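You operate a simulated robot arm through the tools that you are given. There is no shell and no other tool.

You are at the controls of a simulated two-armed robot. One attempt, no reset.

## Task
Clamp the tall pipe in the vice and rub its top end bright.
Fine: use the wool roll; afterwards open the vice and return roll and pipe to their holes.
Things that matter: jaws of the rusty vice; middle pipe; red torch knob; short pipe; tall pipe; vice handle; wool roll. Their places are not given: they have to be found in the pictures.

It is judged by the outcome, as a careful person would: the job done as asked, and still so three seconds after it is handed in. It fails if anything else is knocked over, pushed out of place, dropped, spilled or broken.

## Robot
Two 7-joint arms with three-finger grippers on one trunk that stands fixed in place. Base frame: the origin is at the foot of the trunk, x ahead of it, y to its left, z up. Lengths are in m, angles in rad, forces in N, time in s.
The left shoulder is at [0.07, 0.165, 1.163], the right one opposite. With the tool pointing down near the work surface each hand reaches from about 0.36 to 0.88 m from the base axis, measured 20 degrees to its own side. Payload 3.91 kg a hand.
The TCP of each hand is the grasp point between the finger pads, 0.03 m short of the fingertips. In the tool frame z runs along the fingers and y along their closing line. The gripper opens to 0.116 m; its body begins 0.073 m behind the TCP.
Orientation is that of the tool frame in the base frame, as a unit quaternion [x, y, z, w]. With the fingers straight down and closing along the base's y, the tool's x points along the base's -x, its y along +y and its z along -z.

## Interface
- The arms move only by the tool servo_tool. It takes "left_deltas", "right_deltas" or both (then of equal length, played together; a hand with none holds still); each is a list of rows, each a list of 7 numbers: the opening, from 0 (shut) to 1 (fully open), then the shift along the base's x, y, z in m, then the turn, a rotation vector about the base's x, y, z in rad. In form: [[fingers, x, y, z, ax, ay, az], ...]. A call has 1 to 20 rows; each row is the pose to reach, as a shift and turn from the pose commanded when the call began. Rows are played at 5 a second. More than 0.05 m and 0.15 rad between two rows, or a gripper value outside its range, and nothing of the call is played. A pose out of reach is approached as far as the arm can. The call stops where the force on the tool passes 40 N (or 10 N more than at its start, if that is more) or the arm is blocked; 0.2 s more then pass. Each finger travels about 0.153 m/s and halts on what it meets, pressing with about 21 N; the grip force reading is that of the motor and also rises with nothing between the fingers. The clock runs only during rows and for 0.2 s after the last one: add rows that repeat a pose to give the fingers time. It gives the time, the measured TCP pose, the force on the tool (base axes), the opening and the grip force at its end, in the units of the frame above (readings bear some noise), with the torque about the TCP (base axes, N m) and any sound that the robot's microphone picked up.
- Cameras (640 x 400 px; columns grow to the right, rows downward): "scene" is now at [0.1386, 0.0093, 1.4854]; the picture's right is [0.11, -0.99, 0.00], its down [-0.54, -0.06, -0.84] and it looks along [0.83, 0.09, -0.54] (base axes); focal length 336 px, centre (320, 200). "left" rides on the left gripper at [0.075, 0.017, -0.088] in its tool frame; the picture's right is [-0.22, 0.97, 0.00], its down [-0.70, -0.16, -0.70] and it looks along [-0.68, -0.16, 0.71] (tool axes); focal length 247 px, centre (320, 200). "right" rides on the right gripper at [0.052, 0.056, -0.088] in its tool frame; the picture's right is [-0.73, 0.68, 0.00], its down [-0.49, -0.52, -0.70] and it looks along [-0.48, -0.51, 0.71] (tool axes); focal length 247 px, centre (320, 200).
- get_image(camera): a new picture of that camera. No time passes.
- lift_body(by): slides the trunk up (or, below 0, down) by that many m; the arms and the scene camera ride with it, the base frame stays. It gives what a move gives, with no picture.
- aim_head(pan, tilt): turns the head with the scene camera to pan (to the left, within 1.501 rad either way) and tilt (down, from -0.506 to 1.204), counted from straight ahead of the robot. It gives what a move gives.
- locate(camera, pixels): for up to 12 pixels [column, row] of the newest picture of that camera ("zoom" is the newest enlarged one), the place [x, y, z] in the base frame of the surface seen there, good to about 0.002 m. No time passes.
- close_up(camera, box): a new picture of the part [left, top, right, bottom] of that camera's present view, enlarged. No time passes.
- finish_job(): hands the job in; it is judged then, once.

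Leave the grippers open and the arms clear of the work at the hand-in unless told otherwise.

The tools are called as name(argument=value, ...) on one line, values as JSON. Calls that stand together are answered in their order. servo_tool: Moves the arms, as the interface text tells. Its arguments: {"type":"object","properties":{"left_deltas":{"type":"array"},"right_deltas":{"type":"array"}},"required":[]} The other tools are called the same way: lift_body (by) moves the trunk up or down; aim_head (pan, tilt) turns the head that bears the scene camera; get_image (camera) takes a picture; locate (camera, pixels) gives the place of the surface under pixels of a picture; close_up (camera, box) takes an enlarged picture of a part of a camera's view; finish_job () hands the job in.

At the start:

```text
t: 0.0
left_eef_pos: [0.6017, 0.3762, 1.266]
left_tcp_rot: [0.0, 1.0, -0.001, 0.0]
left_ft_force: [0.9, 1.3, -0.5]
left_ft_torque: [-0.05, 0.02, 0.0]
left_opening: 0.1159
left_gripper_force: 0.0
right_eef_pos: [0.348, -0.0713, 1.3265]
right_tcp_rot: [0.0, 1.0, -0.001, 0.0]
right_ft_force: [0.2, -0.2, 0.7]
right_ft_torque: [-0.02, -0.03, -0.02]
right_opening: 0.1159
right_gripper_force: 0.2
trunk travel left (down, up): [-0.7, 0.14]
head pan, tilt (commanded): [0.11, 0.576]
```

scene: 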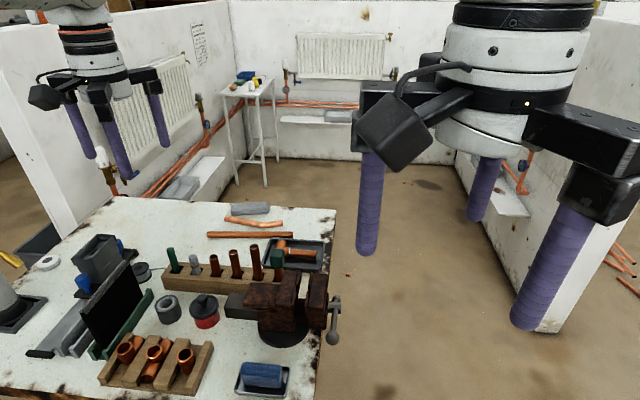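
right: 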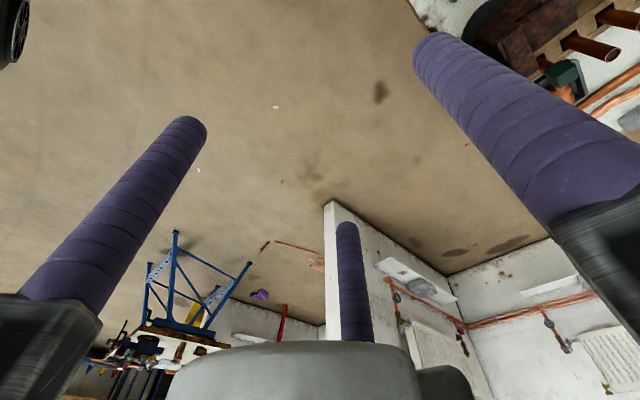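
left: 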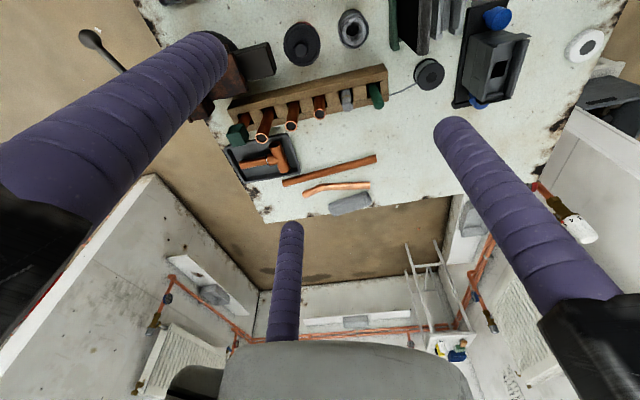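

I see a workbench to the left with a wooden rack holding pipes, a rusty vice at the bench's right edge, and other items. I'll take enlarged pictures of the rack and vice first.

close_up(camera="scene", box=[150, 220, 350, 345])

close_up(camera="left", box=[200, 0, 440, 150])

close_up(camera="scene", box=[0, 190, 340, 400])

```text
3.20 times, centred on (250, 282) of scene
```

zoom: 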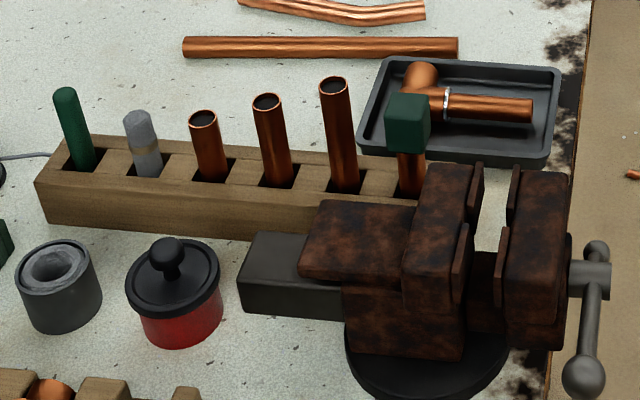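

```text
2.67 times, centred on (320, 75) of left
```

zoom: 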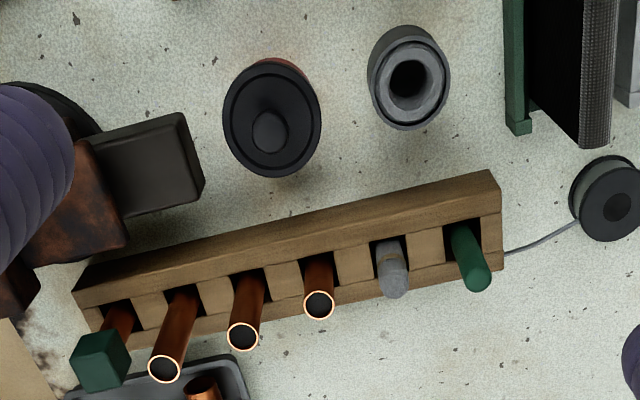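

```text
1.88 times, centred on (170, 295) of scene
```

zoom: 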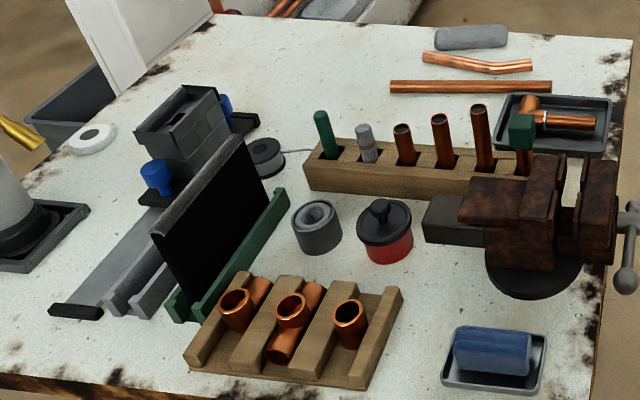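

I see the rack with (left to right) a green stick, the grey wool roll with a band, three pipes growing in height, and a green-capped item; the vice is to the right with a gap between jaws. I'll locate points in this last zoom picture (scene 1.88x).

locate(camera="zoom", pixels=[[404, 128], [440, 117], [480, 108], [365, 128], [322, 114], [520, 125], [545, 158], [600, 163], [632, 205], [626, 285], [480, 188], [450, 205]])

locate(camera="zoom", pixels=[[310, 190], [310, 165], [575, 130], [495, 200], [530, 290], [380, 210], [385, 235], [320, 215], [490, 345], [290, 300], [595, 330], [520, 345]])

```text
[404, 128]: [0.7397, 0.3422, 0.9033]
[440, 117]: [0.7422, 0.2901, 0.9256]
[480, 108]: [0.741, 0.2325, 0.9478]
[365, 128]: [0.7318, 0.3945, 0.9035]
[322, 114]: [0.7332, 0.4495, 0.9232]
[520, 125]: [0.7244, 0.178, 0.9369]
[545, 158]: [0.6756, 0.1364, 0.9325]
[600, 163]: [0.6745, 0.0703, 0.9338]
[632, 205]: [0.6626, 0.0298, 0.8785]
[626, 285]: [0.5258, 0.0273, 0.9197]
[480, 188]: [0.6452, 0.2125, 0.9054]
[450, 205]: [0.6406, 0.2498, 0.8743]
```

```text
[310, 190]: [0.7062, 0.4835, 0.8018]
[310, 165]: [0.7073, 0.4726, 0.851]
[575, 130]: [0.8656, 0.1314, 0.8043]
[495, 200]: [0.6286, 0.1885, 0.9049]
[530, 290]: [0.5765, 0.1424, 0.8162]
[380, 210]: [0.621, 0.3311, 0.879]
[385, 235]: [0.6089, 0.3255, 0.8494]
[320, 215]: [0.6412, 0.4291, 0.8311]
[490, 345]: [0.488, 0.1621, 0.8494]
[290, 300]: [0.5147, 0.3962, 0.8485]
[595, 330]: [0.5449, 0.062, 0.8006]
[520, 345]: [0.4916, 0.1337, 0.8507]
```

Bench top is near z 0.80, rack top 0.851, pipes at x≈0.735. Now I look closely at the vice and handle, around scene pixels (230–350, 260–350).

close_up(camera="scene", box=[220, 260, 348, 348])

close_up(camera="right", box=[400, 0, 640, 150])

close_up(camera="left", box=[60, 0, 300, 150])

```text
4.55 times, centred on (284, 304) of scene
```

zoom: 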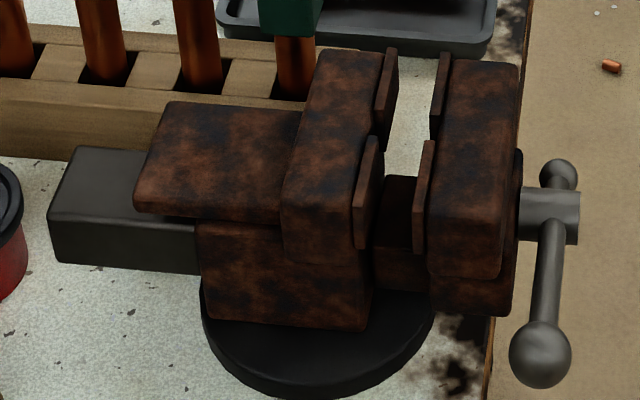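

```text
2.67 times, centred on (520, 75) of right
```

zoom: 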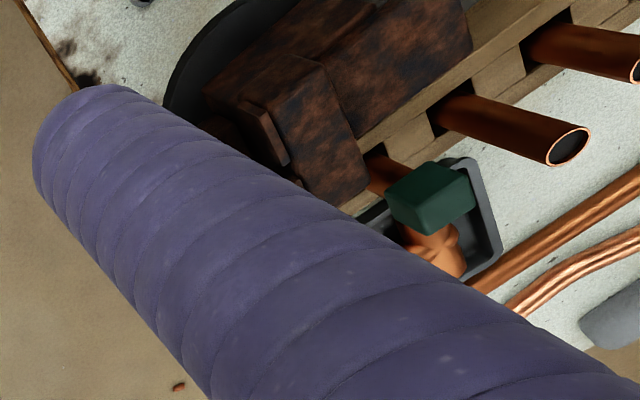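

```text
2.67 times, centred on (180, 75) of left
```

zoom: 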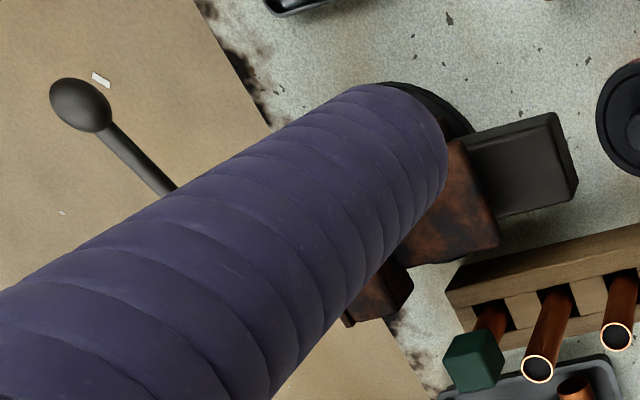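

The vice has a jaw gap along y; each jaw has two thin plates with a gap between them in x (a vertical groove). The T-handle is at the right side with the big ball tilted toward me. I locate points in a new scene zoom of the same box.

close_up(camera="scene", box=[220, 260, 348, 348])

locate(camera="zoom", pixels=[[391, 53], [368, 142], [444, 57], [428, 147], [385, 135], [436, 135], [350, 70], [310, 180], [480, 75], [470, 200], [400, 200], [400, 250]])

locate(camera="zoom", pixels=[[558, 175], [550, 215], [575, 215], [530, 215], [548, 270], [540, 350], [510, 240], [490, 295], [402, 150], [410, 110], [375, 240], [420, 240]])

```text
4.55 times, centred on (284, 304) of scene
```

zoom: 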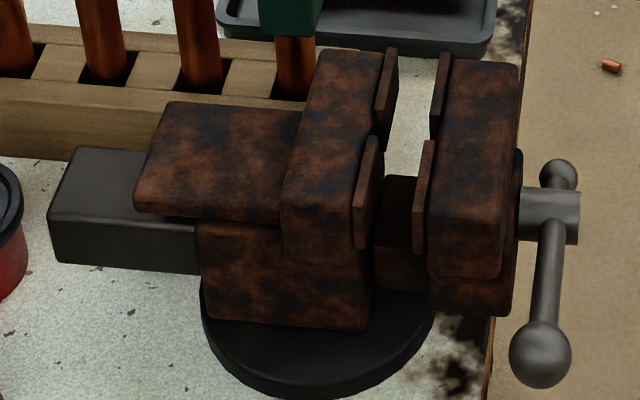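

```text
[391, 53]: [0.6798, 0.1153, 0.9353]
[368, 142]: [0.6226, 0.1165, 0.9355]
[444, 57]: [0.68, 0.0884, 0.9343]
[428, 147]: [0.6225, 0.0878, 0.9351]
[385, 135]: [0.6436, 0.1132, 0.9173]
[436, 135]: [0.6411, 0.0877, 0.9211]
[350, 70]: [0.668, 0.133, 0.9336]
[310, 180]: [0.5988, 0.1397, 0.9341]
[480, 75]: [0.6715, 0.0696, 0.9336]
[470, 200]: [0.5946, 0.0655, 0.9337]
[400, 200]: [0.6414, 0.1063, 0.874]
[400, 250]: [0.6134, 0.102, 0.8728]
```

```text
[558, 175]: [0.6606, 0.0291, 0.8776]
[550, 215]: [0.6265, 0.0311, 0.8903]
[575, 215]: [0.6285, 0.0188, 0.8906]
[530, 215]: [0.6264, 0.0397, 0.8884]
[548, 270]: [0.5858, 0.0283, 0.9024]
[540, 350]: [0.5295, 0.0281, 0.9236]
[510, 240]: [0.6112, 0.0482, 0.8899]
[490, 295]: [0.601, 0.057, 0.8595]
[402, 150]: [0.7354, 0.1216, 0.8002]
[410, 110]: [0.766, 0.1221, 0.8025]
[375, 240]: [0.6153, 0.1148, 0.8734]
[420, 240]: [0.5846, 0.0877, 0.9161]
```

The jaw gap runs from about y 0.09 to 0.113, jaw tops at z 0.934, and the slider under it has its top at 0.874. I need the finger geometry, so I locate points on the fingers in the left and right pictures.

get_image(camera="left")

locate(camera="left", pixels=[[205, 50], [120, 120], [150, 90], [455, 130], [500, 210], [560, 280], [291, 230], [288, 270], [285, 320], [225, 60], [437, 125], [30, 190]])

get_image(camera="right")

locate(camera="right", pixels=[[185, 130], [140, 190], [80, 270], [347, 230], [352, 270], [357, 320], [440, 50], [500, 120], [580, 180], [428, 60], [200, 130], [600, 200]])

```text
taken
```

left: 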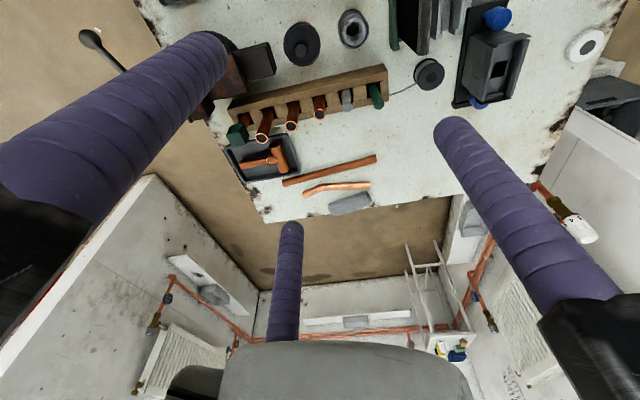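

```text
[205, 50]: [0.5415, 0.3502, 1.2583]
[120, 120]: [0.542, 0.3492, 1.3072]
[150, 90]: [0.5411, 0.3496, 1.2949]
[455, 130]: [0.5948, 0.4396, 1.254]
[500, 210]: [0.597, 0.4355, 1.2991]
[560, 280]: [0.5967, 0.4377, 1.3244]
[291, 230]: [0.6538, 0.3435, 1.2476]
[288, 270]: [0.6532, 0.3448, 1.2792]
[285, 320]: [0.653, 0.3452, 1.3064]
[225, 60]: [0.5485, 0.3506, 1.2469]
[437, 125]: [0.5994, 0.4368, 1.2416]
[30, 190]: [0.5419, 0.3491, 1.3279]
```

```text
taken
```

right: 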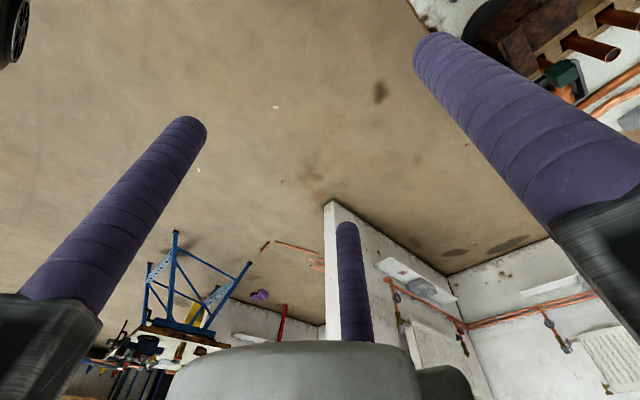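

```text
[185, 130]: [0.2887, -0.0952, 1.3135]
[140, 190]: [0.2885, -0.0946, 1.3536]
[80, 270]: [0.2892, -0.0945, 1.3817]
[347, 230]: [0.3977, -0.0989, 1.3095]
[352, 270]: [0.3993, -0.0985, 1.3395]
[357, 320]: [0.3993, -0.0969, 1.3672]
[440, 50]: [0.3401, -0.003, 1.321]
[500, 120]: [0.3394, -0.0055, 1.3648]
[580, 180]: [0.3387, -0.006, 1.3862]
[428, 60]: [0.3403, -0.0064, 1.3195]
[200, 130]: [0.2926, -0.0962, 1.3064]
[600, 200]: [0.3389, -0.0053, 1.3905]
```

Fingers form a three-jaw chuck: one "thumb" at tool +y, two at −y ±x, about 0.068 m radius open. Next I zoom hard into the jaw gap and the tall pipe for accurate sizes.

close_up(camera="scene", box=[276, 264, 332, 299])

locate(camera="zoom", pixels=[[262, 85], [250, 150], [175, 250], [160, 370], [360, 90], [340, 170], [320, 250], [300, 350], [230, 200], [215, 240], [270, 190], [200, 310]])

close_up(camera="scene", box=[200, 235, 296, 295])

```text
11.43 times, centred on (304, 282) of scene
```

zoom: 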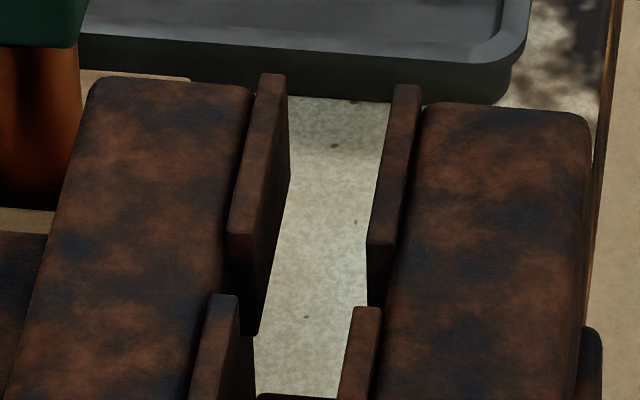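

```text
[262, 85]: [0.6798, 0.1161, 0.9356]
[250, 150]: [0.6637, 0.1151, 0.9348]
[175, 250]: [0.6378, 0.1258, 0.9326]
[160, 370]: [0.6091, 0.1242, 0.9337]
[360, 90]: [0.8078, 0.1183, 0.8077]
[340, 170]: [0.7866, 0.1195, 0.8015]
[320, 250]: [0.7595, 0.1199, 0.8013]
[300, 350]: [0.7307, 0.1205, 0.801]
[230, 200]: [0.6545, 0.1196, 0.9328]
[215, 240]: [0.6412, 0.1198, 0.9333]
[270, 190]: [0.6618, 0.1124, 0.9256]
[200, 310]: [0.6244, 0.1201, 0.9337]
```

```text
6.67 times, centred on (248, 265) of scene
```

zoom: 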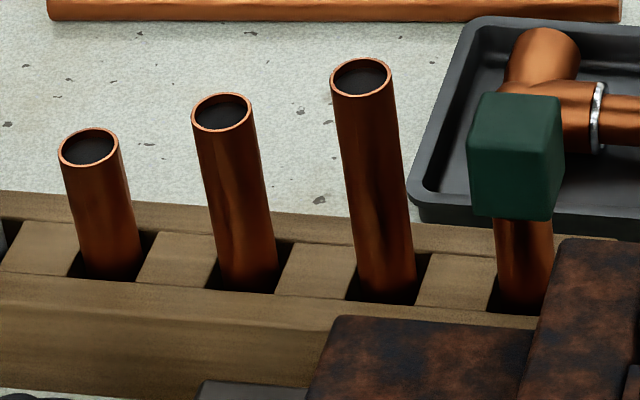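

The tall pipe is centred near zoom pixel (361,77) with its green-capped neighbour to the right. I'll locate its rim edges and the neighbours in this zoom, then more points at the jaws.

locate(camera="zoom", pixels=[[333, 78], [389, 76], [361, 95], [362, 60], [374, 200], [385, 285], [195, 112], [249, 108], [222, 130], [372, 180], [350, 180], [400, 180]])

locate(camera="zoom", pixels=[[62, 147], [117, 145], [91, 165], [515, 110], [480, 150], [555, 150], [520, 240], [517, 205], [475, 100], [560, 105], [450, 275], [300, 265]])

close_up(camera="scene", box=[276, 264, 332, 299])

locate(camera="zoom", pixels=[[242, 228], [257, 228], [222, 300], [232, 300], [378, 236], [390, 236], [360, 315], [372, 315], [409, 95], [398, 95], [280, 85], [267, 85]])

```text
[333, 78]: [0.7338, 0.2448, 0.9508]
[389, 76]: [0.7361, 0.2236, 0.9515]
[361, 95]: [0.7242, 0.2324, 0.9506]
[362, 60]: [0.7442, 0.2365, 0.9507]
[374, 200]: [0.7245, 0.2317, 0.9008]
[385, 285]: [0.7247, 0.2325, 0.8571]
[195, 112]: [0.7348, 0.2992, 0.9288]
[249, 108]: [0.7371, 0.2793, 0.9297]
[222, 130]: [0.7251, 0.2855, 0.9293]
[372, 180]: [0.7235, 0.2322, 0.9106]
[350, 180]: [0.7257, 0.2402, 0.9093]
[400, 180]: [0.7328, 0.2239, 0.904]
```

```text
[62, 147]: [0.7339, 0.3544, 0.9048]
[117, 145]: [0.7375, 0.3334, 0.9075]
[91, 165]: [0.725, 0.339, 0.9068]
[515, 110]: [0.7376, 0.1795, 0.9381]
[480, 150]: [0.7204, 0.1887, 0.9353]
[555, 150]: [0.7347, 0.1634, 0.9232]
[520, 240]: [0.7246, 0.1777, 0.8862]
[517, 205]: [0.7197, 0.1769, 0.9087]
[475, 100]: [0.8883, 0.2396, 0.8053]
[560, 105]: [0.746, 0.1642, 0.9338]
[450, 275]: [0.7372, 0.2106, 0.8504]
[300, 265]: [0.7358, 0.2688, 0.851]
```

```text
11.43 times, centred on (304, 282) of scene
```

zoom: 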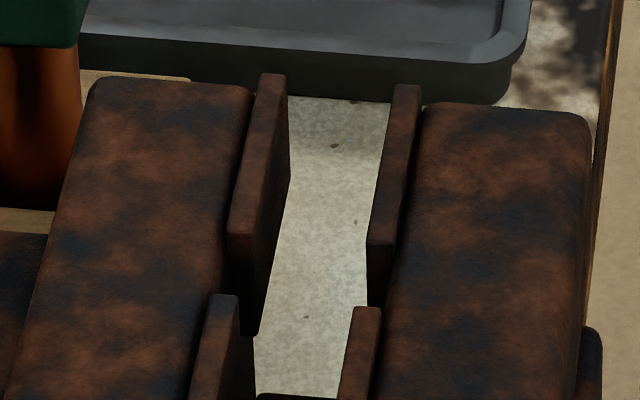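

```text
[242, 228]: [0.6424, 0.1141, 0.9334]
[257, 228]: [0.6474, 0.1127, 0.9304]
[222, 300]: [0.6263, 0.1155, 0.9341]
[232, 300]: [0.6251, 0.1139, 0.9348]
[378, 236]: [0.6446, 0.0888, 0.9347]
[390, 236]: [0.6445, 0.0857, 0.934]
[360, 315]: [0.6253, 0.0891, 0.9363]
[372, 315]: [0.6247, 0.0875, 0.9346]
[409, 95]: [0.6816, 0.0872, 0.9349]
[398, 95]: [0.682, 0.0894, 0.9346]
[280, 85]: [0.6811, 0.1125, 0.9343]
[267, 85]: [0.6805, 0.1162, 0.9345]
```

The tall pipe is vertical at about (0.7345, 0.234), top z 0.951, diameter ≈22 mm. The jaw groove is centred at about x 0.635, y 0.101. I test the left fingers in free air: set them to 0.31 and look how they close.

servo_tool(left_deltas=[[0.31, 0, 0, 0, 0, 0, 0], [0.31, 0, 0, 0, 0, 0, 0], [0.31, 0, 0, 0, 0, 0, 0]])

get_image(camera="left")

locate(camera="left", pixels=[[280, 60], [250, 120], [400, 110], [430, 170], [310, 190], [310, 240]])

```text
t: 0.8
left_eef_pos: [0.6026, 0.3766, 1.2661]
left_tcp_rot: [0.0, 1.0, 0.0, 0.001]
left_ft_force: [0.1, 0.5, 0.5]
left_ft_torque: [-0.01, 0.01, 0.0]
left_opening: 0.0359
left_gripper_force: 0.1
right_eef_pos: [0.348, -0.0713, 1.3272]
right_tcp_rot: [0.0, 1.0, 0.0, 0.0]
right_ft_force: [-0.1, 0.1, 0.1]
right_ft_torque: [-0.01, -0.01, -0.01]
right_opening: 0.116
right_gripper_force: 0.0
trunk travel left (down, up): [-0.7, 0.14]
head pan, tilt (commanded): [0.11, 0.576]
```

```text
taken
```

left: 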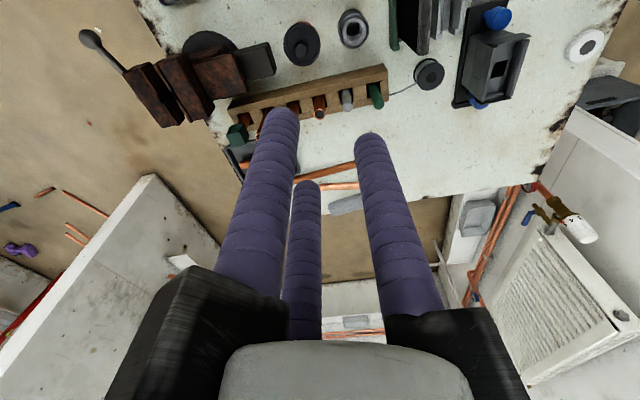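

```text
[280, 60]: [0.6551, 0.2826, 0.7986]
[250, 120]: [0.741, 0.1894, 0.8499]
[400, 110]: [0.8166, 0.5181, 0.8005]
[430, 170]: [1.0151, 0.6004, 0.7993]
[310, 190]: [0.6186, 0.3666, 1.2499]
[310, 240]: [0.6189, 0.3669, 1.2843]
```

The fingers move radially like a chuck. I locate points on the two near fingers to get their thickness.

locate(camera="left", pixels=[[270, 160], [255, 160], [292, 160], [378, 180], [362, 180], [400, 180], [285, 112], [368, 138], [295, 220], [318, 220], [307, 220], [262, 200]])

```text
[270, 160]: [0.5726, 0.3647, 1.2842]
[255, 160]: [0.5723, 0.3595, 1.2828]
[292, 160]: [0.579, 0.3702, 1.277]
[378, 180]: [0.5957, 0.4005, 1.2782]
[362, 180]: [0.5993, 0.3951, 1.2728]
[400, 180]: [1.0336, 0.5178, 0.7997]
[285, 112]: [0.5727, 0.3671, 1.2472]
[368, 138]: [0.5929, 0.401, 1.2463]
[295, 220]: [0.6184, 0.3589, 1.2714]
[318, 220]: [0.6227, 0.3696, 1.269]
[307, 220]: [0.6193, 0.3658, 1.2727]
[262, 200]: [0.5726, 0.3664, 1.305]
```

Finger thickness is about 17 mm, so with ~0.04 opening the thumb fits between the tall and middle pipes with ~7 mm margins. I move the left hand high over the tall pipe (0.7345, 0.234) and part of the way down to z≈1.05.

servo_tool(left_deltas=[[0.34, 0.03, -0.03, -0.01, 0, 0, 0], [0.34, 0.06, -0.06, -0.02, 0, 0, 0], [0.34, 0.09, -0.09, -0.03, 0, 0, 0], [0.34, 0.12, -0.125, -0.05, 0, 0, 0], [0.34, 0.132, -0.1425, -0.09, 0, 0, 0], [0.34, 0.132, -0.1425, -0.13, 0, 0, 0], [0.34, 0.132, -0.1425, -0.17, 0, 0, 0], [0.34, 0.132, -0.1425, -0.205, 0, 0, 0], [0.34, 0.132, -0.1425, -0.205, 0, 0, 0]])

get_image(camera="left")

get_image(camera="scene")

```text
refused: row 4 steps farther than a row can; nothing moved
```

```text
taken
```

left: 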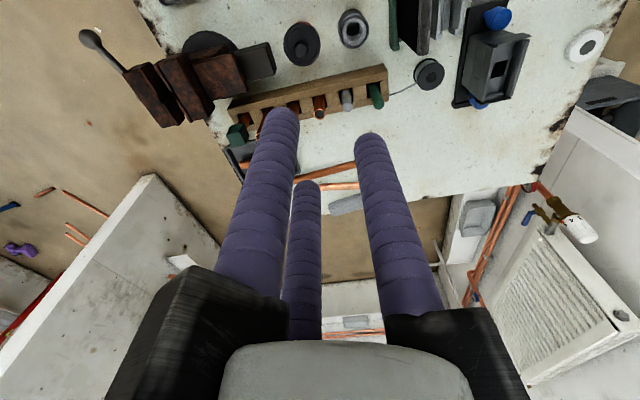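

```text
taken
```

scene: 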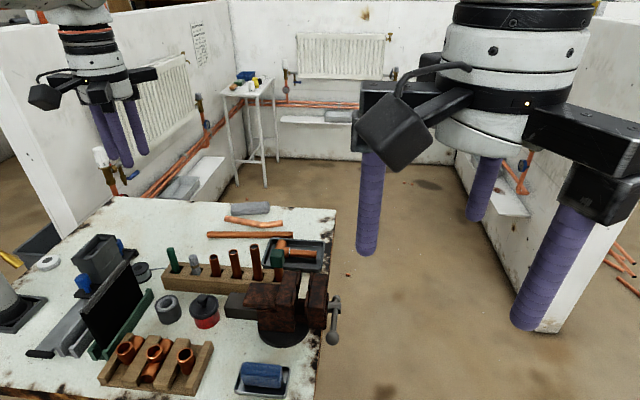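

One row was too long a step, so nothing moved. I repeat with smaller steps.

servo_tool(left_deltas=[[0.34, 0.028, -0.03, -0.01, 0, 0, 0], [0.34, 0.056, -0.06, -0.02, 0, 0, 0], [0.34, 0.084, -0.09, -0.03, 0, 0, 0], [0.34, 0.112, -0.12, -0.04, 0, 0, 0], [0.34, 0.132, -0.1425, -0.07, 0, 0, 0], [0.34, 0.132, -0.1425, -0.11, 0, 0, 0], [0.34, 0.132, -0.1425, -0.15, 0, 0, 0], [0.34, 0.132, -0.1425, -0.19, 0, 0, 0], [0.34, 0.132, -0.1425, -0.205, 0, 0, 0], [0.34, 0.132, -0.1425, -0.205, 0, 0, 0]])

get_image(camera="left")

get_image(camera="scene")

```text
t: 3.0
left_eef_pos: [0.7342, 0.2333, 1.0607]
left_tcp_rot: [0.002, 1.0, 0.0, 0.0]
left_ft_force: [0.0, 0.2, 0.0]
left_ft_torque: [0.02, -0.02, 0.02]
left_opening: 0.0393
left_gripper_force: 0.0
right_eef_pos: [0.3479, -0.0705, 1.327]
right_tcp_rot: [0.0, 1.0, -0.001, 0.0]
right_ft_force: [-0.3, -0.1, 0.7]
right_ft_torque: [-0.03, 0.0, 0.03]
right_opening: 0.1161
right_gripper_force: 0.0
trunk travel left (down, up): [-0.7, 0.14]
head pan, tilt (commanded): [0.11, 0.576]
```

```text
taken
```

left: 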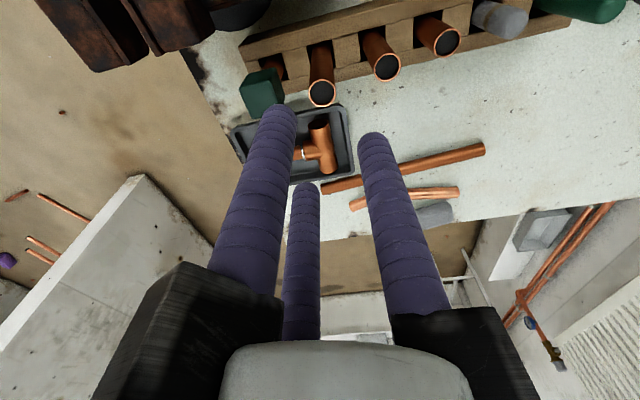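

```text
taken
```

scene: 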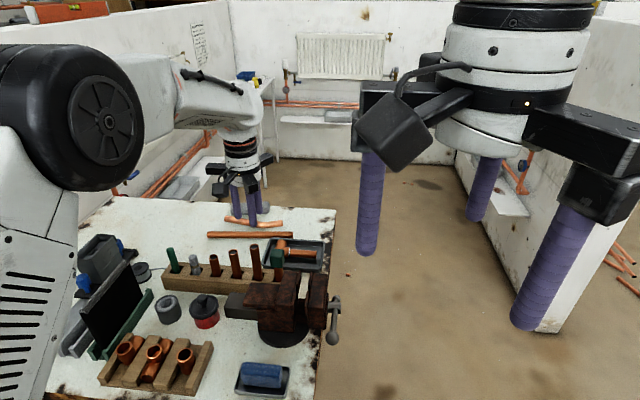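

The hand is above the pipe at (0.734, 0.233, 1.061). The tall pipe rim appears at left-camera (321,93); I check its place from this nearer camera.

close_up(camera="left", box=[230, 30, 480, 186])

locate(camera="left", pixels=[[321, 81], [321, 105], [308, 93], [334, 92], [322, 70], [386, 55], [387, 80], [374, 69], [399, 66], [262, 85], [250, 90], [275, 85]])

```text
2.56 times, centred on (355, 108) of left
```

zoom: 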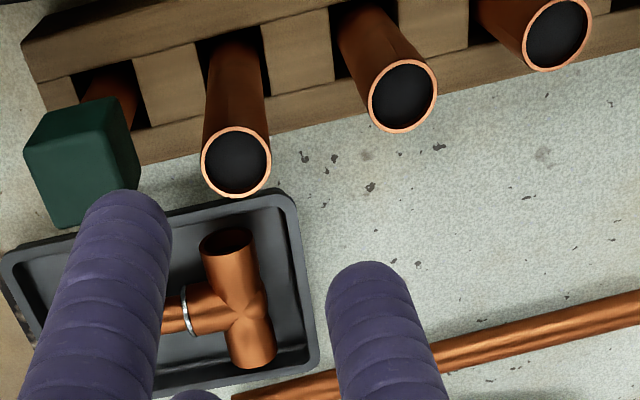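

```text
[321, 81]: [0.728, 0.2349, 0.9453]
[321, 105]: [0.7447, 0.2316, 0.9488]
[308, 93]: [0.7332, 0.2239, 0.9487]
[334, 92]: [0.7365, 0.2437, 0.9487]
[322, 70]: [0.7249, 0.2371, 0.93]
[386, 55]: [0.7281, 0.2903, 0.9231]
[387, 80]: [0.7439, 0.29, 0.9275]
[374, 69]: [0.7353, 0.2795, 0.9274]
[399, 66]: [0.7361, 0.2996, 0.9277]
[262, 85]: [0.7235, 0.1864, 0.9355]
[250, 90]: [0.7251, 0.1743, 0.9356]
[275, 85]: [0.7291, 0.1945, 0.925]
```

The pipe axis reads (0.7345, 0.2338), matching the hand. I go straight down to z≈0.918 with fingers at 0.34 open, fingertips still above the rack top.

servo_tool(left_deltas=[[0.34, 0, 0, -0.03, 0, 0, 0], [0.34, 0, 0, -0.06, 0, 0, 0], [0.34, 0, 0, -0.085, 0, 0, 0], [0.34, 0, 0, -0.105, 0, 0, 0], [0.34, 0, 0, -0.125, 0, 0, 0], [0.34, 0, 0, -0.143, 0, 0, 0], [0.34, 0, 0, -0.143, 0, 0, 0]])

close_up(camera="scene", box=[150, 200, 350, 325])

get_image(camera="left")

```text
t: 4.6
left_eef_pos: [0.7351, 0.2348, 0.9172]
left_tcp_rot: [-0.001, 1.0, 0.0, 0.001]
left_ft_force: [-0.5, 0.1, -0.1]
left_ft_torque: [0.0, -0.01, -0.02]
left_opening: 0.0395
left_gripper_force: 0.0
right_eef_pos: [0.349, -0.0712, 1.3276]
right_tcp_rot: [0.001, 1.0, 0.0, 0.0]
right_ft_force: [0.0, -0.1, 0.1]
right_ft_torque: [0.02, -0.03, 0.0]
right_opening: 0.1162
right_gripper_force: 0.0
trunk travel left (down, up): [-0.7, 0.14]
head pan, tilt (commanded): [0.11, 0.576]
```

```text
3.20 times, centred on (250, 262) of scene
```

zoom: 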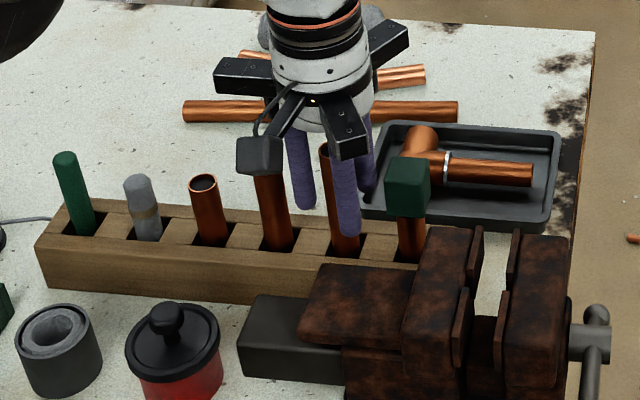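

```text
taken
```

left: 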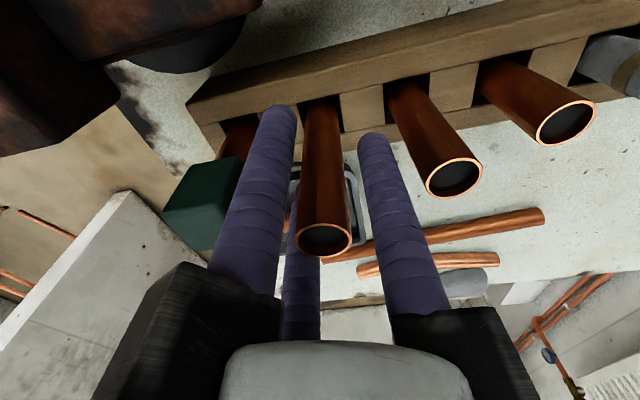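

The fingers straddle the tall pipe with no contact forces. I close the fingers on it.

servo_tool(left_deltas=[[0.1, 0, 0, 0, 0, 0, 0], [0.0, 0, 0, 0, 0, 0, 0], [0.0, 0, 0, 0, 0, 0, 0], [0.0, 0, 0, 0, 0, 0, 0]])

get_image(camera="left")

```text
t: 5.6
left_eef_pos: [0.7357, 0.2349, 0.9185]
left_tcp_rot: [0.0, 1.0, 0.001, 0.0]
left_ft_force: [-0.2, 0.2, 0.0]
left_ft_torque: [0.02, 0.02, 0.0]
left_opening: 0.0209
left_gripper_force: 20.9
right_eef_pos: [0.3479, -0.0711, 1.3263]
right_tcp_rot: [0.0, 1.0, -0.001, 0.0]
right_ft_force: [0.1, -0.3, 0.6]
right_ft_torque: [0.0, 0.01, -0.03]
right_opening: 0.1161
right_gripper_force: 0.1
trunk travel left (down, up): [-0.7, 0.14]
head pan, tilt (commanded): [0.11, 0.576]
```

```text
taken
```

left: 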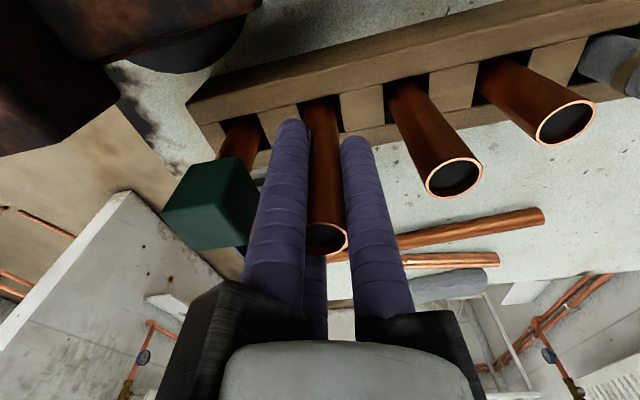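

The fingers hold the pipe (opening 0.0209, 20.9 N). I lift it straight up by 0.165 m, then look at its lower end.

servo_tool(left_deltas=[[0.0, 0, 0, 0.015, 0, 0, 0], [0.0, 0, 0, 0.035, 0, 0, 0], [0.0, 0, 0, 0.06, 0, 0, 0], [0.0, 0, 0, 0.09, 0, 0, 0], [0.0, 0, 0, 0.12, 0, 0, 0], [0.0, 0, 0, 0.15, 0, 0, 0], [0.0, 0, 0, 0.165, 0, 0, 0], [0.0, 0, 0, 0.165, 0, 0, 0]])

close_up(camera="scene", box=[180, 160, 340, 260])

get_image(camera="left")

```text
t: 7.4
left_eef_pos: [0.7343, 0.2339, 1.0827]
left_tcp_rot: [0.001, 1.0, 0.0, 0.0]
left_ft_force: [0.1, 0.0, -0.8]
left_ft_torque: [0.0, 0.01, -0.02]
left_opening: 0.0208
left_gripper_force: 20.8
right_eef_pos: [0.3484, -0.0705, 1.3277]
right_tcp_rot: [0.0, 1.0, 0.0, 0.0]
right_ft_force: [-0.3, -0.1, 0.7]
right_ft_torque: [-0.01, -0.02, -0.03]
right_opening: 0.1157
right_gripper_force: 0.1
trunk travel left (down, up): [-0.7, 0.14]
head pan, tilt (commanded): [0.11, 0.576]
```

```text
4.00 times, centred on (260, 210) of scene
```

zoom: 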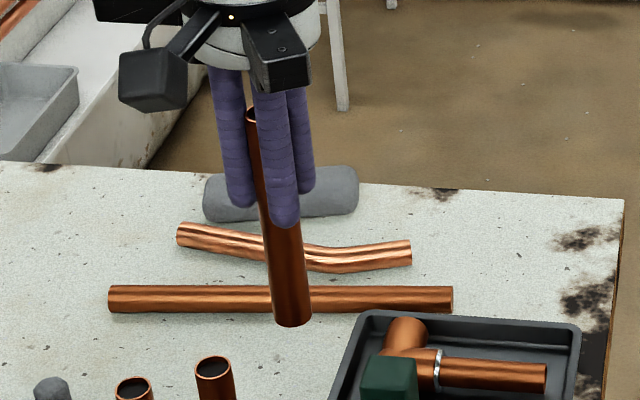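

```text
taken
```

left: 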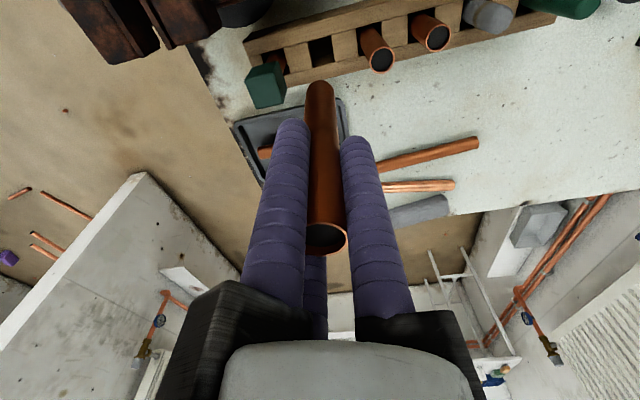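

The pipe is lifted. I locate its lower end and its sides in this zoom to know its length and that it is upright.

locate(camera="zoom", pixels=[[293, 324], [290, 300], [286, 270], [284, 245], [277, 318], [308, 316], [250, 108], [255, 140], [292, 310], [282, 290], [302, 290], [285, 327]])

locate(camera="left", pixels=[[320, 50], [322, 60], [310, 45], [330, 45]])

```text
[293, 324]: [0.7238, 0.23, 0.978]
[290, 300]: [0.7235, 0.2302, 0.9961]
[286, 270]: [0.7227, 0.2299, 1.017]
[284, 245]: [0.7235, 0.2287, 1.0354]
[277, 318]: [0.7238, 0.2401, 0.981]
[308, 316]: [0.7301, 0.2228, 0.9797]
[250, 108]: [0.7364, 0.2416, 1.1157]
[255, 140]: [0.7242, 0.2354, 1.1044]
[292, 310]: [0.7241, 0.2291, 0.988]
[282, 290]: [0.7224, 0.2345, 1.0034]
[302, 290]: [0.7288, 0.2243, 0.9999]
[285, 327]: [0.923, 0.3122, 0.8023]
```

```text
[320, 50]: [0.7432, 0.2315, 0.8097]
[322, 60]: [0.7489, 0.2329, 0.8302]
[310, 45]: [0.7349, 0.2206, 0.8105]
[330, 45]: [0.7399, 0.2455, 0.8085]
```

The pipe is upright, bottom 0.106 m below the TCP, length ≈0.14 m. I move it over the vice groove (0.6355, 0.101), keeping the pipe bottom ~4 cm above the jaws.

servo_tool(left_deltas=[[0.0, -0.02, -0.027, 0, 0, 0, 0], [0.0, -0.045, -0.06, 0, 0, 0, 0], [0.0, -0.07, -0.095, 0, 0, 0, 0], [0.0, -0.09, -0.121, 0, 0, 0, 0], [0.0, -0.099, -0.133, 0, 0, 0, 0], [0.0, -0.099, -0.133, 0, 0, 0, 0]])

close_up(camera="scene", box=[220, 220, 364, 310])

get_image(camera="left")

```text
t: 8.8
left_eef_pos: [0.6354, 0.1004, 1.0816]
left_tcp_rot: [0.0, 1.0, 0.0, 0.0]
left_ft_force: [-0.5, 0.6, -1.1]
left_ft_torque: [-0.03, -0.01, 0.01]
left_opening: 0.0208
left_gripper_force: 21.3
right_eef_pos: [0.348, -0.0706, 1.3267]
right_tcp_rot: [-0.001, 1.0, 0.0, 0.0]
right_ft_force: [0.1, 0.1, 0.1]
right_ft_torque: [0.02, 0.04, -0.02]
right_opening: 0.116
right_gripper_force: 0.1
trunk travel left (down, up): [-0.7, 0.14]
head pan, tilt (commanded): [0.11, 0.576]
```

```text
4.44 times, centred on (292, 265) of scene
```

zoom: 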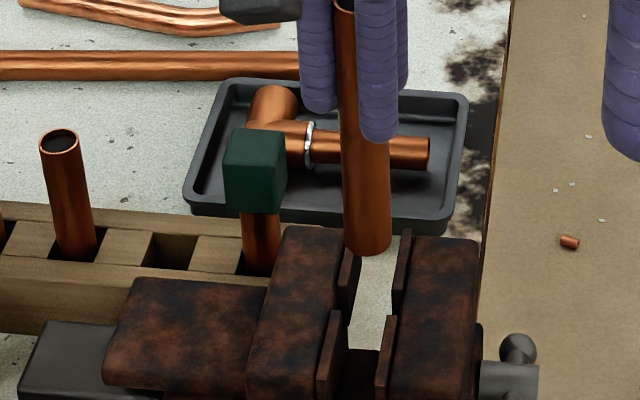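

```text
taken
```

left: 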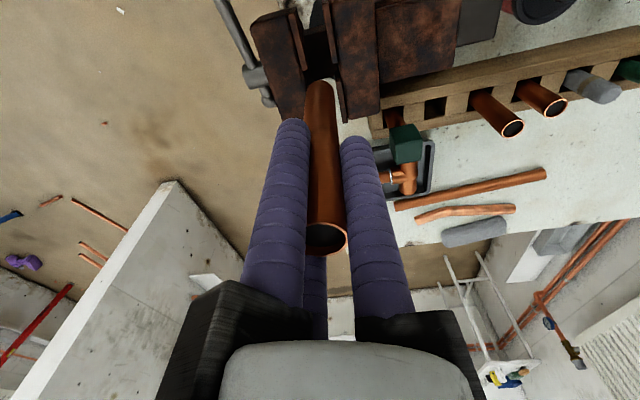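

The pipe hangs just above the jaws. I zoom in the left camera at the jaw region (250–390, 0–130) to compare pipe bottom and groove.

close_up(camera="left", box=[240, 0, 400, 100])

locate(camera="zoom", pixels=[[320, 345], [290, 340], [345, 340], [240, 60], [250, 160], [225, 200], [265, 210], [365, 220], [350, 100], [345, 40], [370, 330], [405, 330]])

close_up(camera="scene", box=[276, 240, 340, 280])

locate(camera="zoom", pixels=[[200, 225], [180, 225], [225, 225], [200, 180], [200, 120], [165, 320], [150, 330], [265, 310], [240, 340], [210, 200], [215, 100], [100, 300]])

```text
4.00 times, centred on (320, 50) of left
```

zoom: 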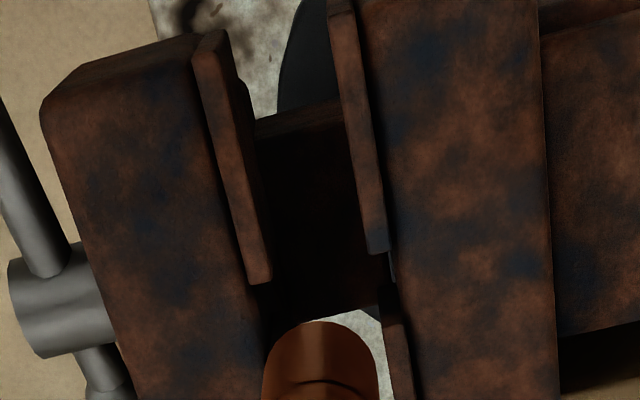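

```text
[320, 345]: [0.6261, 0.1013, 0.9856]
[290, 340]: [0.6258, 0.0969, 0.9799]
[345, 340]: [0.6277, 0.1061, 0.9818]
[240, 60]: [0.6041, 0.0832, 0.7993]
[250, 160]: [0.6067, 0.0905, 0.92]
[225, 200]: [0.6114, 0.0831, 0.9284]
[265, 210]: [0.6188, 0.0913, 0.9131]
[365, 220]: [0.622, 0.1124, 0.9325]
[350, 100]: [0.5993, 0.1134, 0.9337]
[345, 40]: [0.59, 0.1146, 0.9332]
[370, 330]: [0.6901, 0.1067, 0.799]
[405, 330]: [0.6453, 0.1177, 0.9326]
```

```text
10.00 times, centred on (308, 260) of scene
```

zoom: 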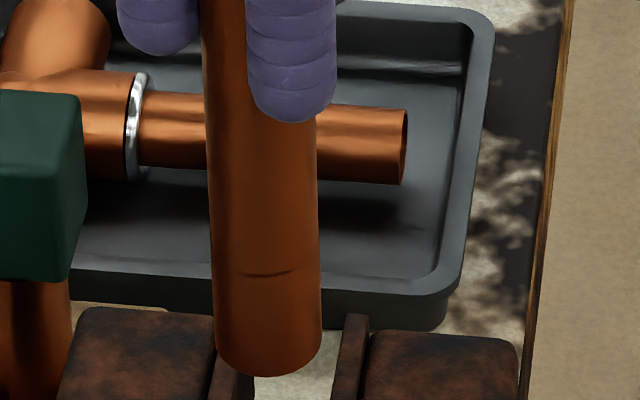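

```text
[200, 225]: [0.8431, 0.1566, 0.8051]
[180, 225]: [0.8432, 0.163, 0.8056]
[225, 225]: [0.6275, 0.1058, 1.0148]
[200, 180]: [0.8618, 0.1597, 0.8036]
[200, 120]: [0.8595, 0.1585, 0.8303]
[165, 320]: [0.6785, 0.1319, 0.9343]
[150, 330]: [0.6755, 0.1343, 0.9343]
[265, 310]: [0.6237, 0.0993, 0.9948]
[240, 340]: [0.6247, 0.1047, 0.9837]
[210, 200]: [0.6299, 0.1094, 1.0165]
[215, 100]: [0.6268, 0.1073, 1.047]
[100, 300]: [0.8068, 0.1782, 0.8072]
```

I refine the groove's x-limits: plate ends at zoom pixels in the left camera near (260,280), (378,250) and (388,290).

close_up(camera="left", box=[280, 30, 360, 80])

locate(camera="zoom", pixels=[[200, 310], [215, 320], [180, 310], [430, 250], [445, 255], [415, 250], [460, 330], [445, 330], [475, 360], [460, 290], [300, 200], [200, 340]])

```text
8.00 times, centred on (320, 55) of left
```

zoom: 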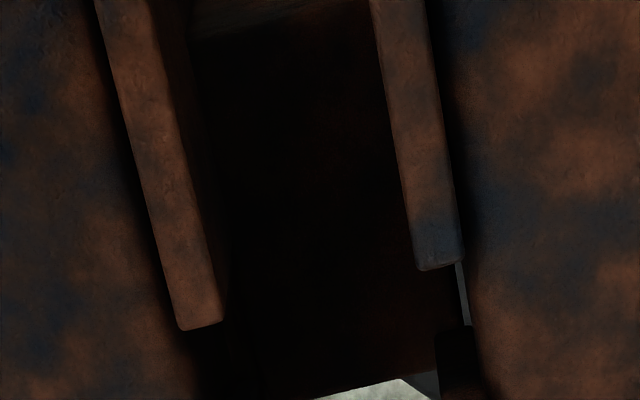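

```text
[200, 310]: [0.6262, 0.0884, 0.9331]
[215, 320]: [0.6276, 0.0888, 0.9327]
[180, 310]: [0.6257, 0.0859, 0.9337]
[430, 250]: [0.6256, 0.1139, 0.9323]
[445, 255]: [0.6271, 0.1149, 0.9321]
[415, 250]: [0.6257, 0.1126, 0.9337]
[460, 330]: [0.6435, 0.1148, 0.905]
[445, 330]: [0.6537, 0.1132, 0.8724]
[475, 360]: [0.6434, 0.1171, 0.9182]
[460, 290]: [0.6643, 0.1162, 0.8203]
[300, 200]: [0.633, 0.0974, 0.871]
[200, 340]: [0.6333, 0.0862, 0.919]
```

The groove is centred at (0.6355, 0.1011). I shift +0.8 mm in y and lower the pipe into the groove slowly by 0.100 m, to ~3 mm above the slider.

servo_tool(left_deltas=[[0.0, 0, 0.0008, -0.015, 0, 0, 0], [0.0, 0, 0.0008, -0.03, 0, 0, 0], [0.0, 0, 0.0008, -0.04, 0, 0, 0], [0.0, 0, 0.0008, -0.05, 0, 0, 0], [0.0, 0, 0.0008, -0.05, 0, 0, 0]])

close_up(camera="scene", box=[260, 240, 340, 290])

close_up(camera="left", box=[240, 0, 400, 100])

```text
t: 10.0
left_eef_pos: [0.6351, 0.1008, 1.0313]
left_tcp_rot: [0.0, 1.0, 0.0, 0.001]
left_ft_force: [0.5, 0.8, -0.7]
left_ft_torque: [0.02, -0.01, 0.01]
left_opening: 0.0207
left_gripper_force: 20.8
right_eef_pos: [0.3476, -0.0715, 1.3269]
right_tcp_rot: [0.0, 1.0, 0.0, 0.001]
right_ft_force: [0.6, 0.0, -0.2]
right_ft_torque: [-0.01, 0.01, 0.02]
right_opening: 0.1158
right_gripper_force: 0.1
trunk travel left (down, up): [-0.7, 0.14]
head pan, tilt (commanded): [0.11, 0.576]
```

```text
8.00 times, centred on (300, 265) of scene
```

zoom: 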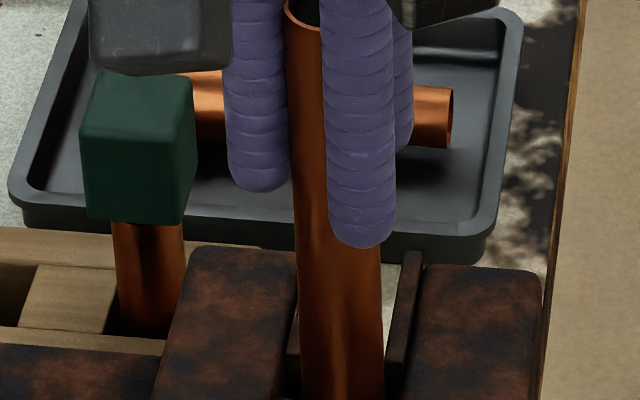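

```text
4.00 times, centred on (320, 50) of left
```

zoom: 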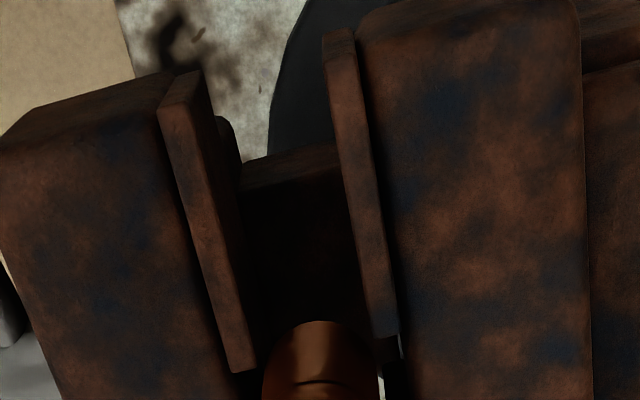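

The pipe end has entered the jaws with no contact force. I lower another 0.05 m slowly.

servo_tool(left_deltas=[[0.0, 0, 0, -0.01, 0, 0, 0], [0.0, 0, 0, -0.02, 0, 0, 0], [0.0, 0, 0, -0.03, 0, 0, 0], [0.0, 0, 0, -0.04, 0, 0, 0], [0.0, 0, 0, -0.05, 0, 0, 0], [0.0, 0, 0, -0.05, 0, 0, 0]])

close_up(camera="scene", box=[236, 250, 348, 320])

get_image(camera="left")

```text
t: 11.4
left_eef_pos: [0.6353, 0.1006, 0.9831]
left_tcp_rot: [0.0, 1.0, 0.0, 0.0]
left_ft_force: [0.6, -0.5, 0.5]
left_ft_torque: [0.01, 0.02, 0.02]
left_opening: 0.0206
left_gripper_force: 20.8
right_eef_pos: [0.348, -0.0704, 1.327]
right_tcp_rot: [0.0, 1.0, -0.001, -0.001]
right_ft_force: [-0.1, -0.4, -0.6]
right_ft_torque: [-0.02, -0.01, 0.01]
right_opening: 0.1159
right_gripper_force: 0.0
trunk travel left (down, up): [-0.7, 0.14]
head pan, tilt (commanded): [0.11, 0.576]
```

```text
5.71 times, centred on (292, 285) of scene
```

zoom: 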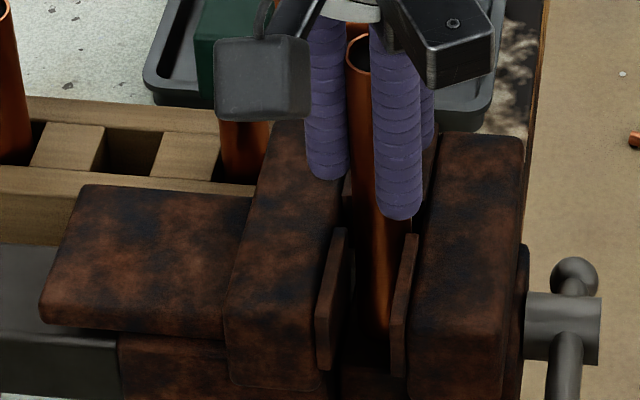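

```text
taken
```

left: 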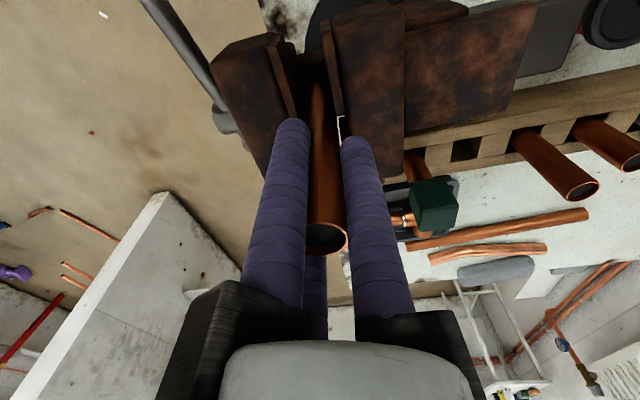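

The pipe stands between the jaws, held by the left hand, bottom near 0.877. Now I look at the handle in detail.

close_up(camera="scene", box=[300, 288, 364, 352])

close_up(camera="left", box=[120, 0, 300, 150])

```text
6.25 times, centred on (332, 320) of scene
```

zoom: 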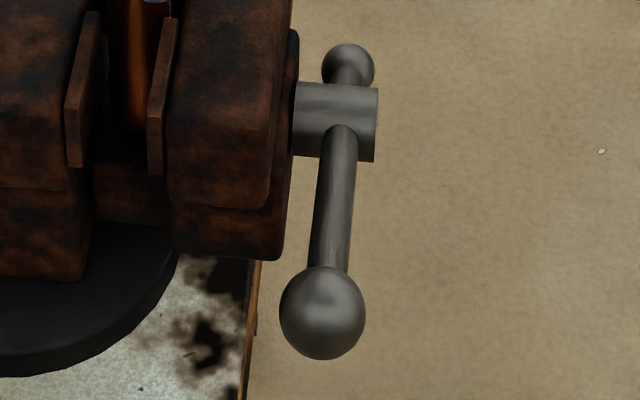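

```text
2.67 times, centred on (210, 75) of left
```

zoom: 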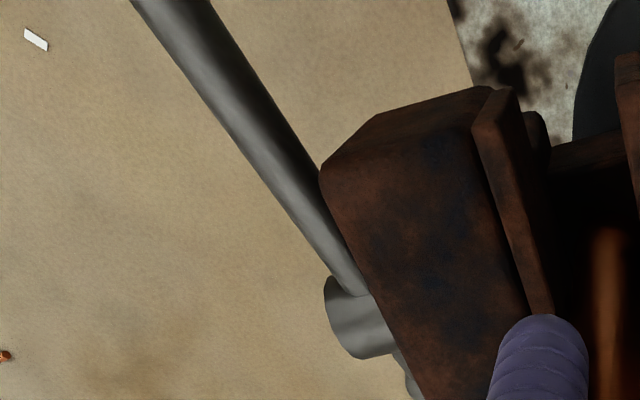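

I retake the scene zoom and locate balls, bar, hub, jaw side and the bench edge.

close_up(camera="scene", box=[300, 288, 364, 352])

locate(camera="zoom", pixels=[[322, 312], [285, 312], [360, 312], [322, 270], [322, 354], [333, 220], [338, 160], [350, 60], [350, 47], [372, 70], [300, 105], [372, 105]])

locate(camera="zoom", pixels=[[335, 90], [335, 115], [350, 150], [285, 60], [290, 140], [275, 220], [250, 330], [245, 390], [262, 270], [200, 215], [200, 240], [350, 85]])

```text
6.25 times, centred on (332, 320) of scene
```

zoom: 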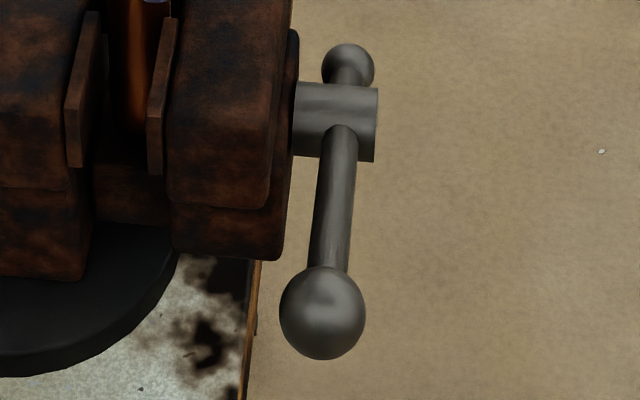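

```text
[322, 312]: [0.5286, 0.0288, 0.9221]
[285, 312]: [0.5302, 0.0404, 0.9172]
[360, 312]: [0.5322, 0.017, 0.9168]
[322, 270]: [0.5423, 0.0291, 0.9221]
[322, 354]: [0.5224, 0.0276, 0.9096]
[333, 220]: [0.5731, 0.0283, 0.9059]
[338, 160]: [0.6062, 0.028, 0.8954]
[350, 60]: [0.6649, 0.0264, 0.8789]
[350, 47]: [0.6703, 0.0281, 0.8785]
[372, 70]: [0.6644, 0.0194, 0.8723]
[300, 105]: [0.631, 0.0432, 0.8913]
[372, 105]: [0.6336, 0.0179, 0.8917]
```

```text
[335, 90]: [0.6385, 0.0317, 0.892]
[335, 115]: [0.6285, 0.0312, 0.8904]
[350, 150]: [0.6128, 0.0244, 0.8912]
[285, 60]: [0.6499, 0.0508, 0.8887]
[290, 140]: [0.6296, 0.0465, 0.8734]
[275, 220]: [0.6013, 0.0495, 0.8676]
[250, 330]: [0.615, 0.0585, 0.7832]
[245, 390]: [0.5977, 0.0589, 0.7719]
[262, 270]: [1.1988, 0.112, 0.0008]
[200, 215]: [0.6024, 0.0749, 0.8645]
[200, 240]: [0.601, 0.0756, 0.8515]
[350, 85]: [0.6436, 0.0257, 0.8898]
```

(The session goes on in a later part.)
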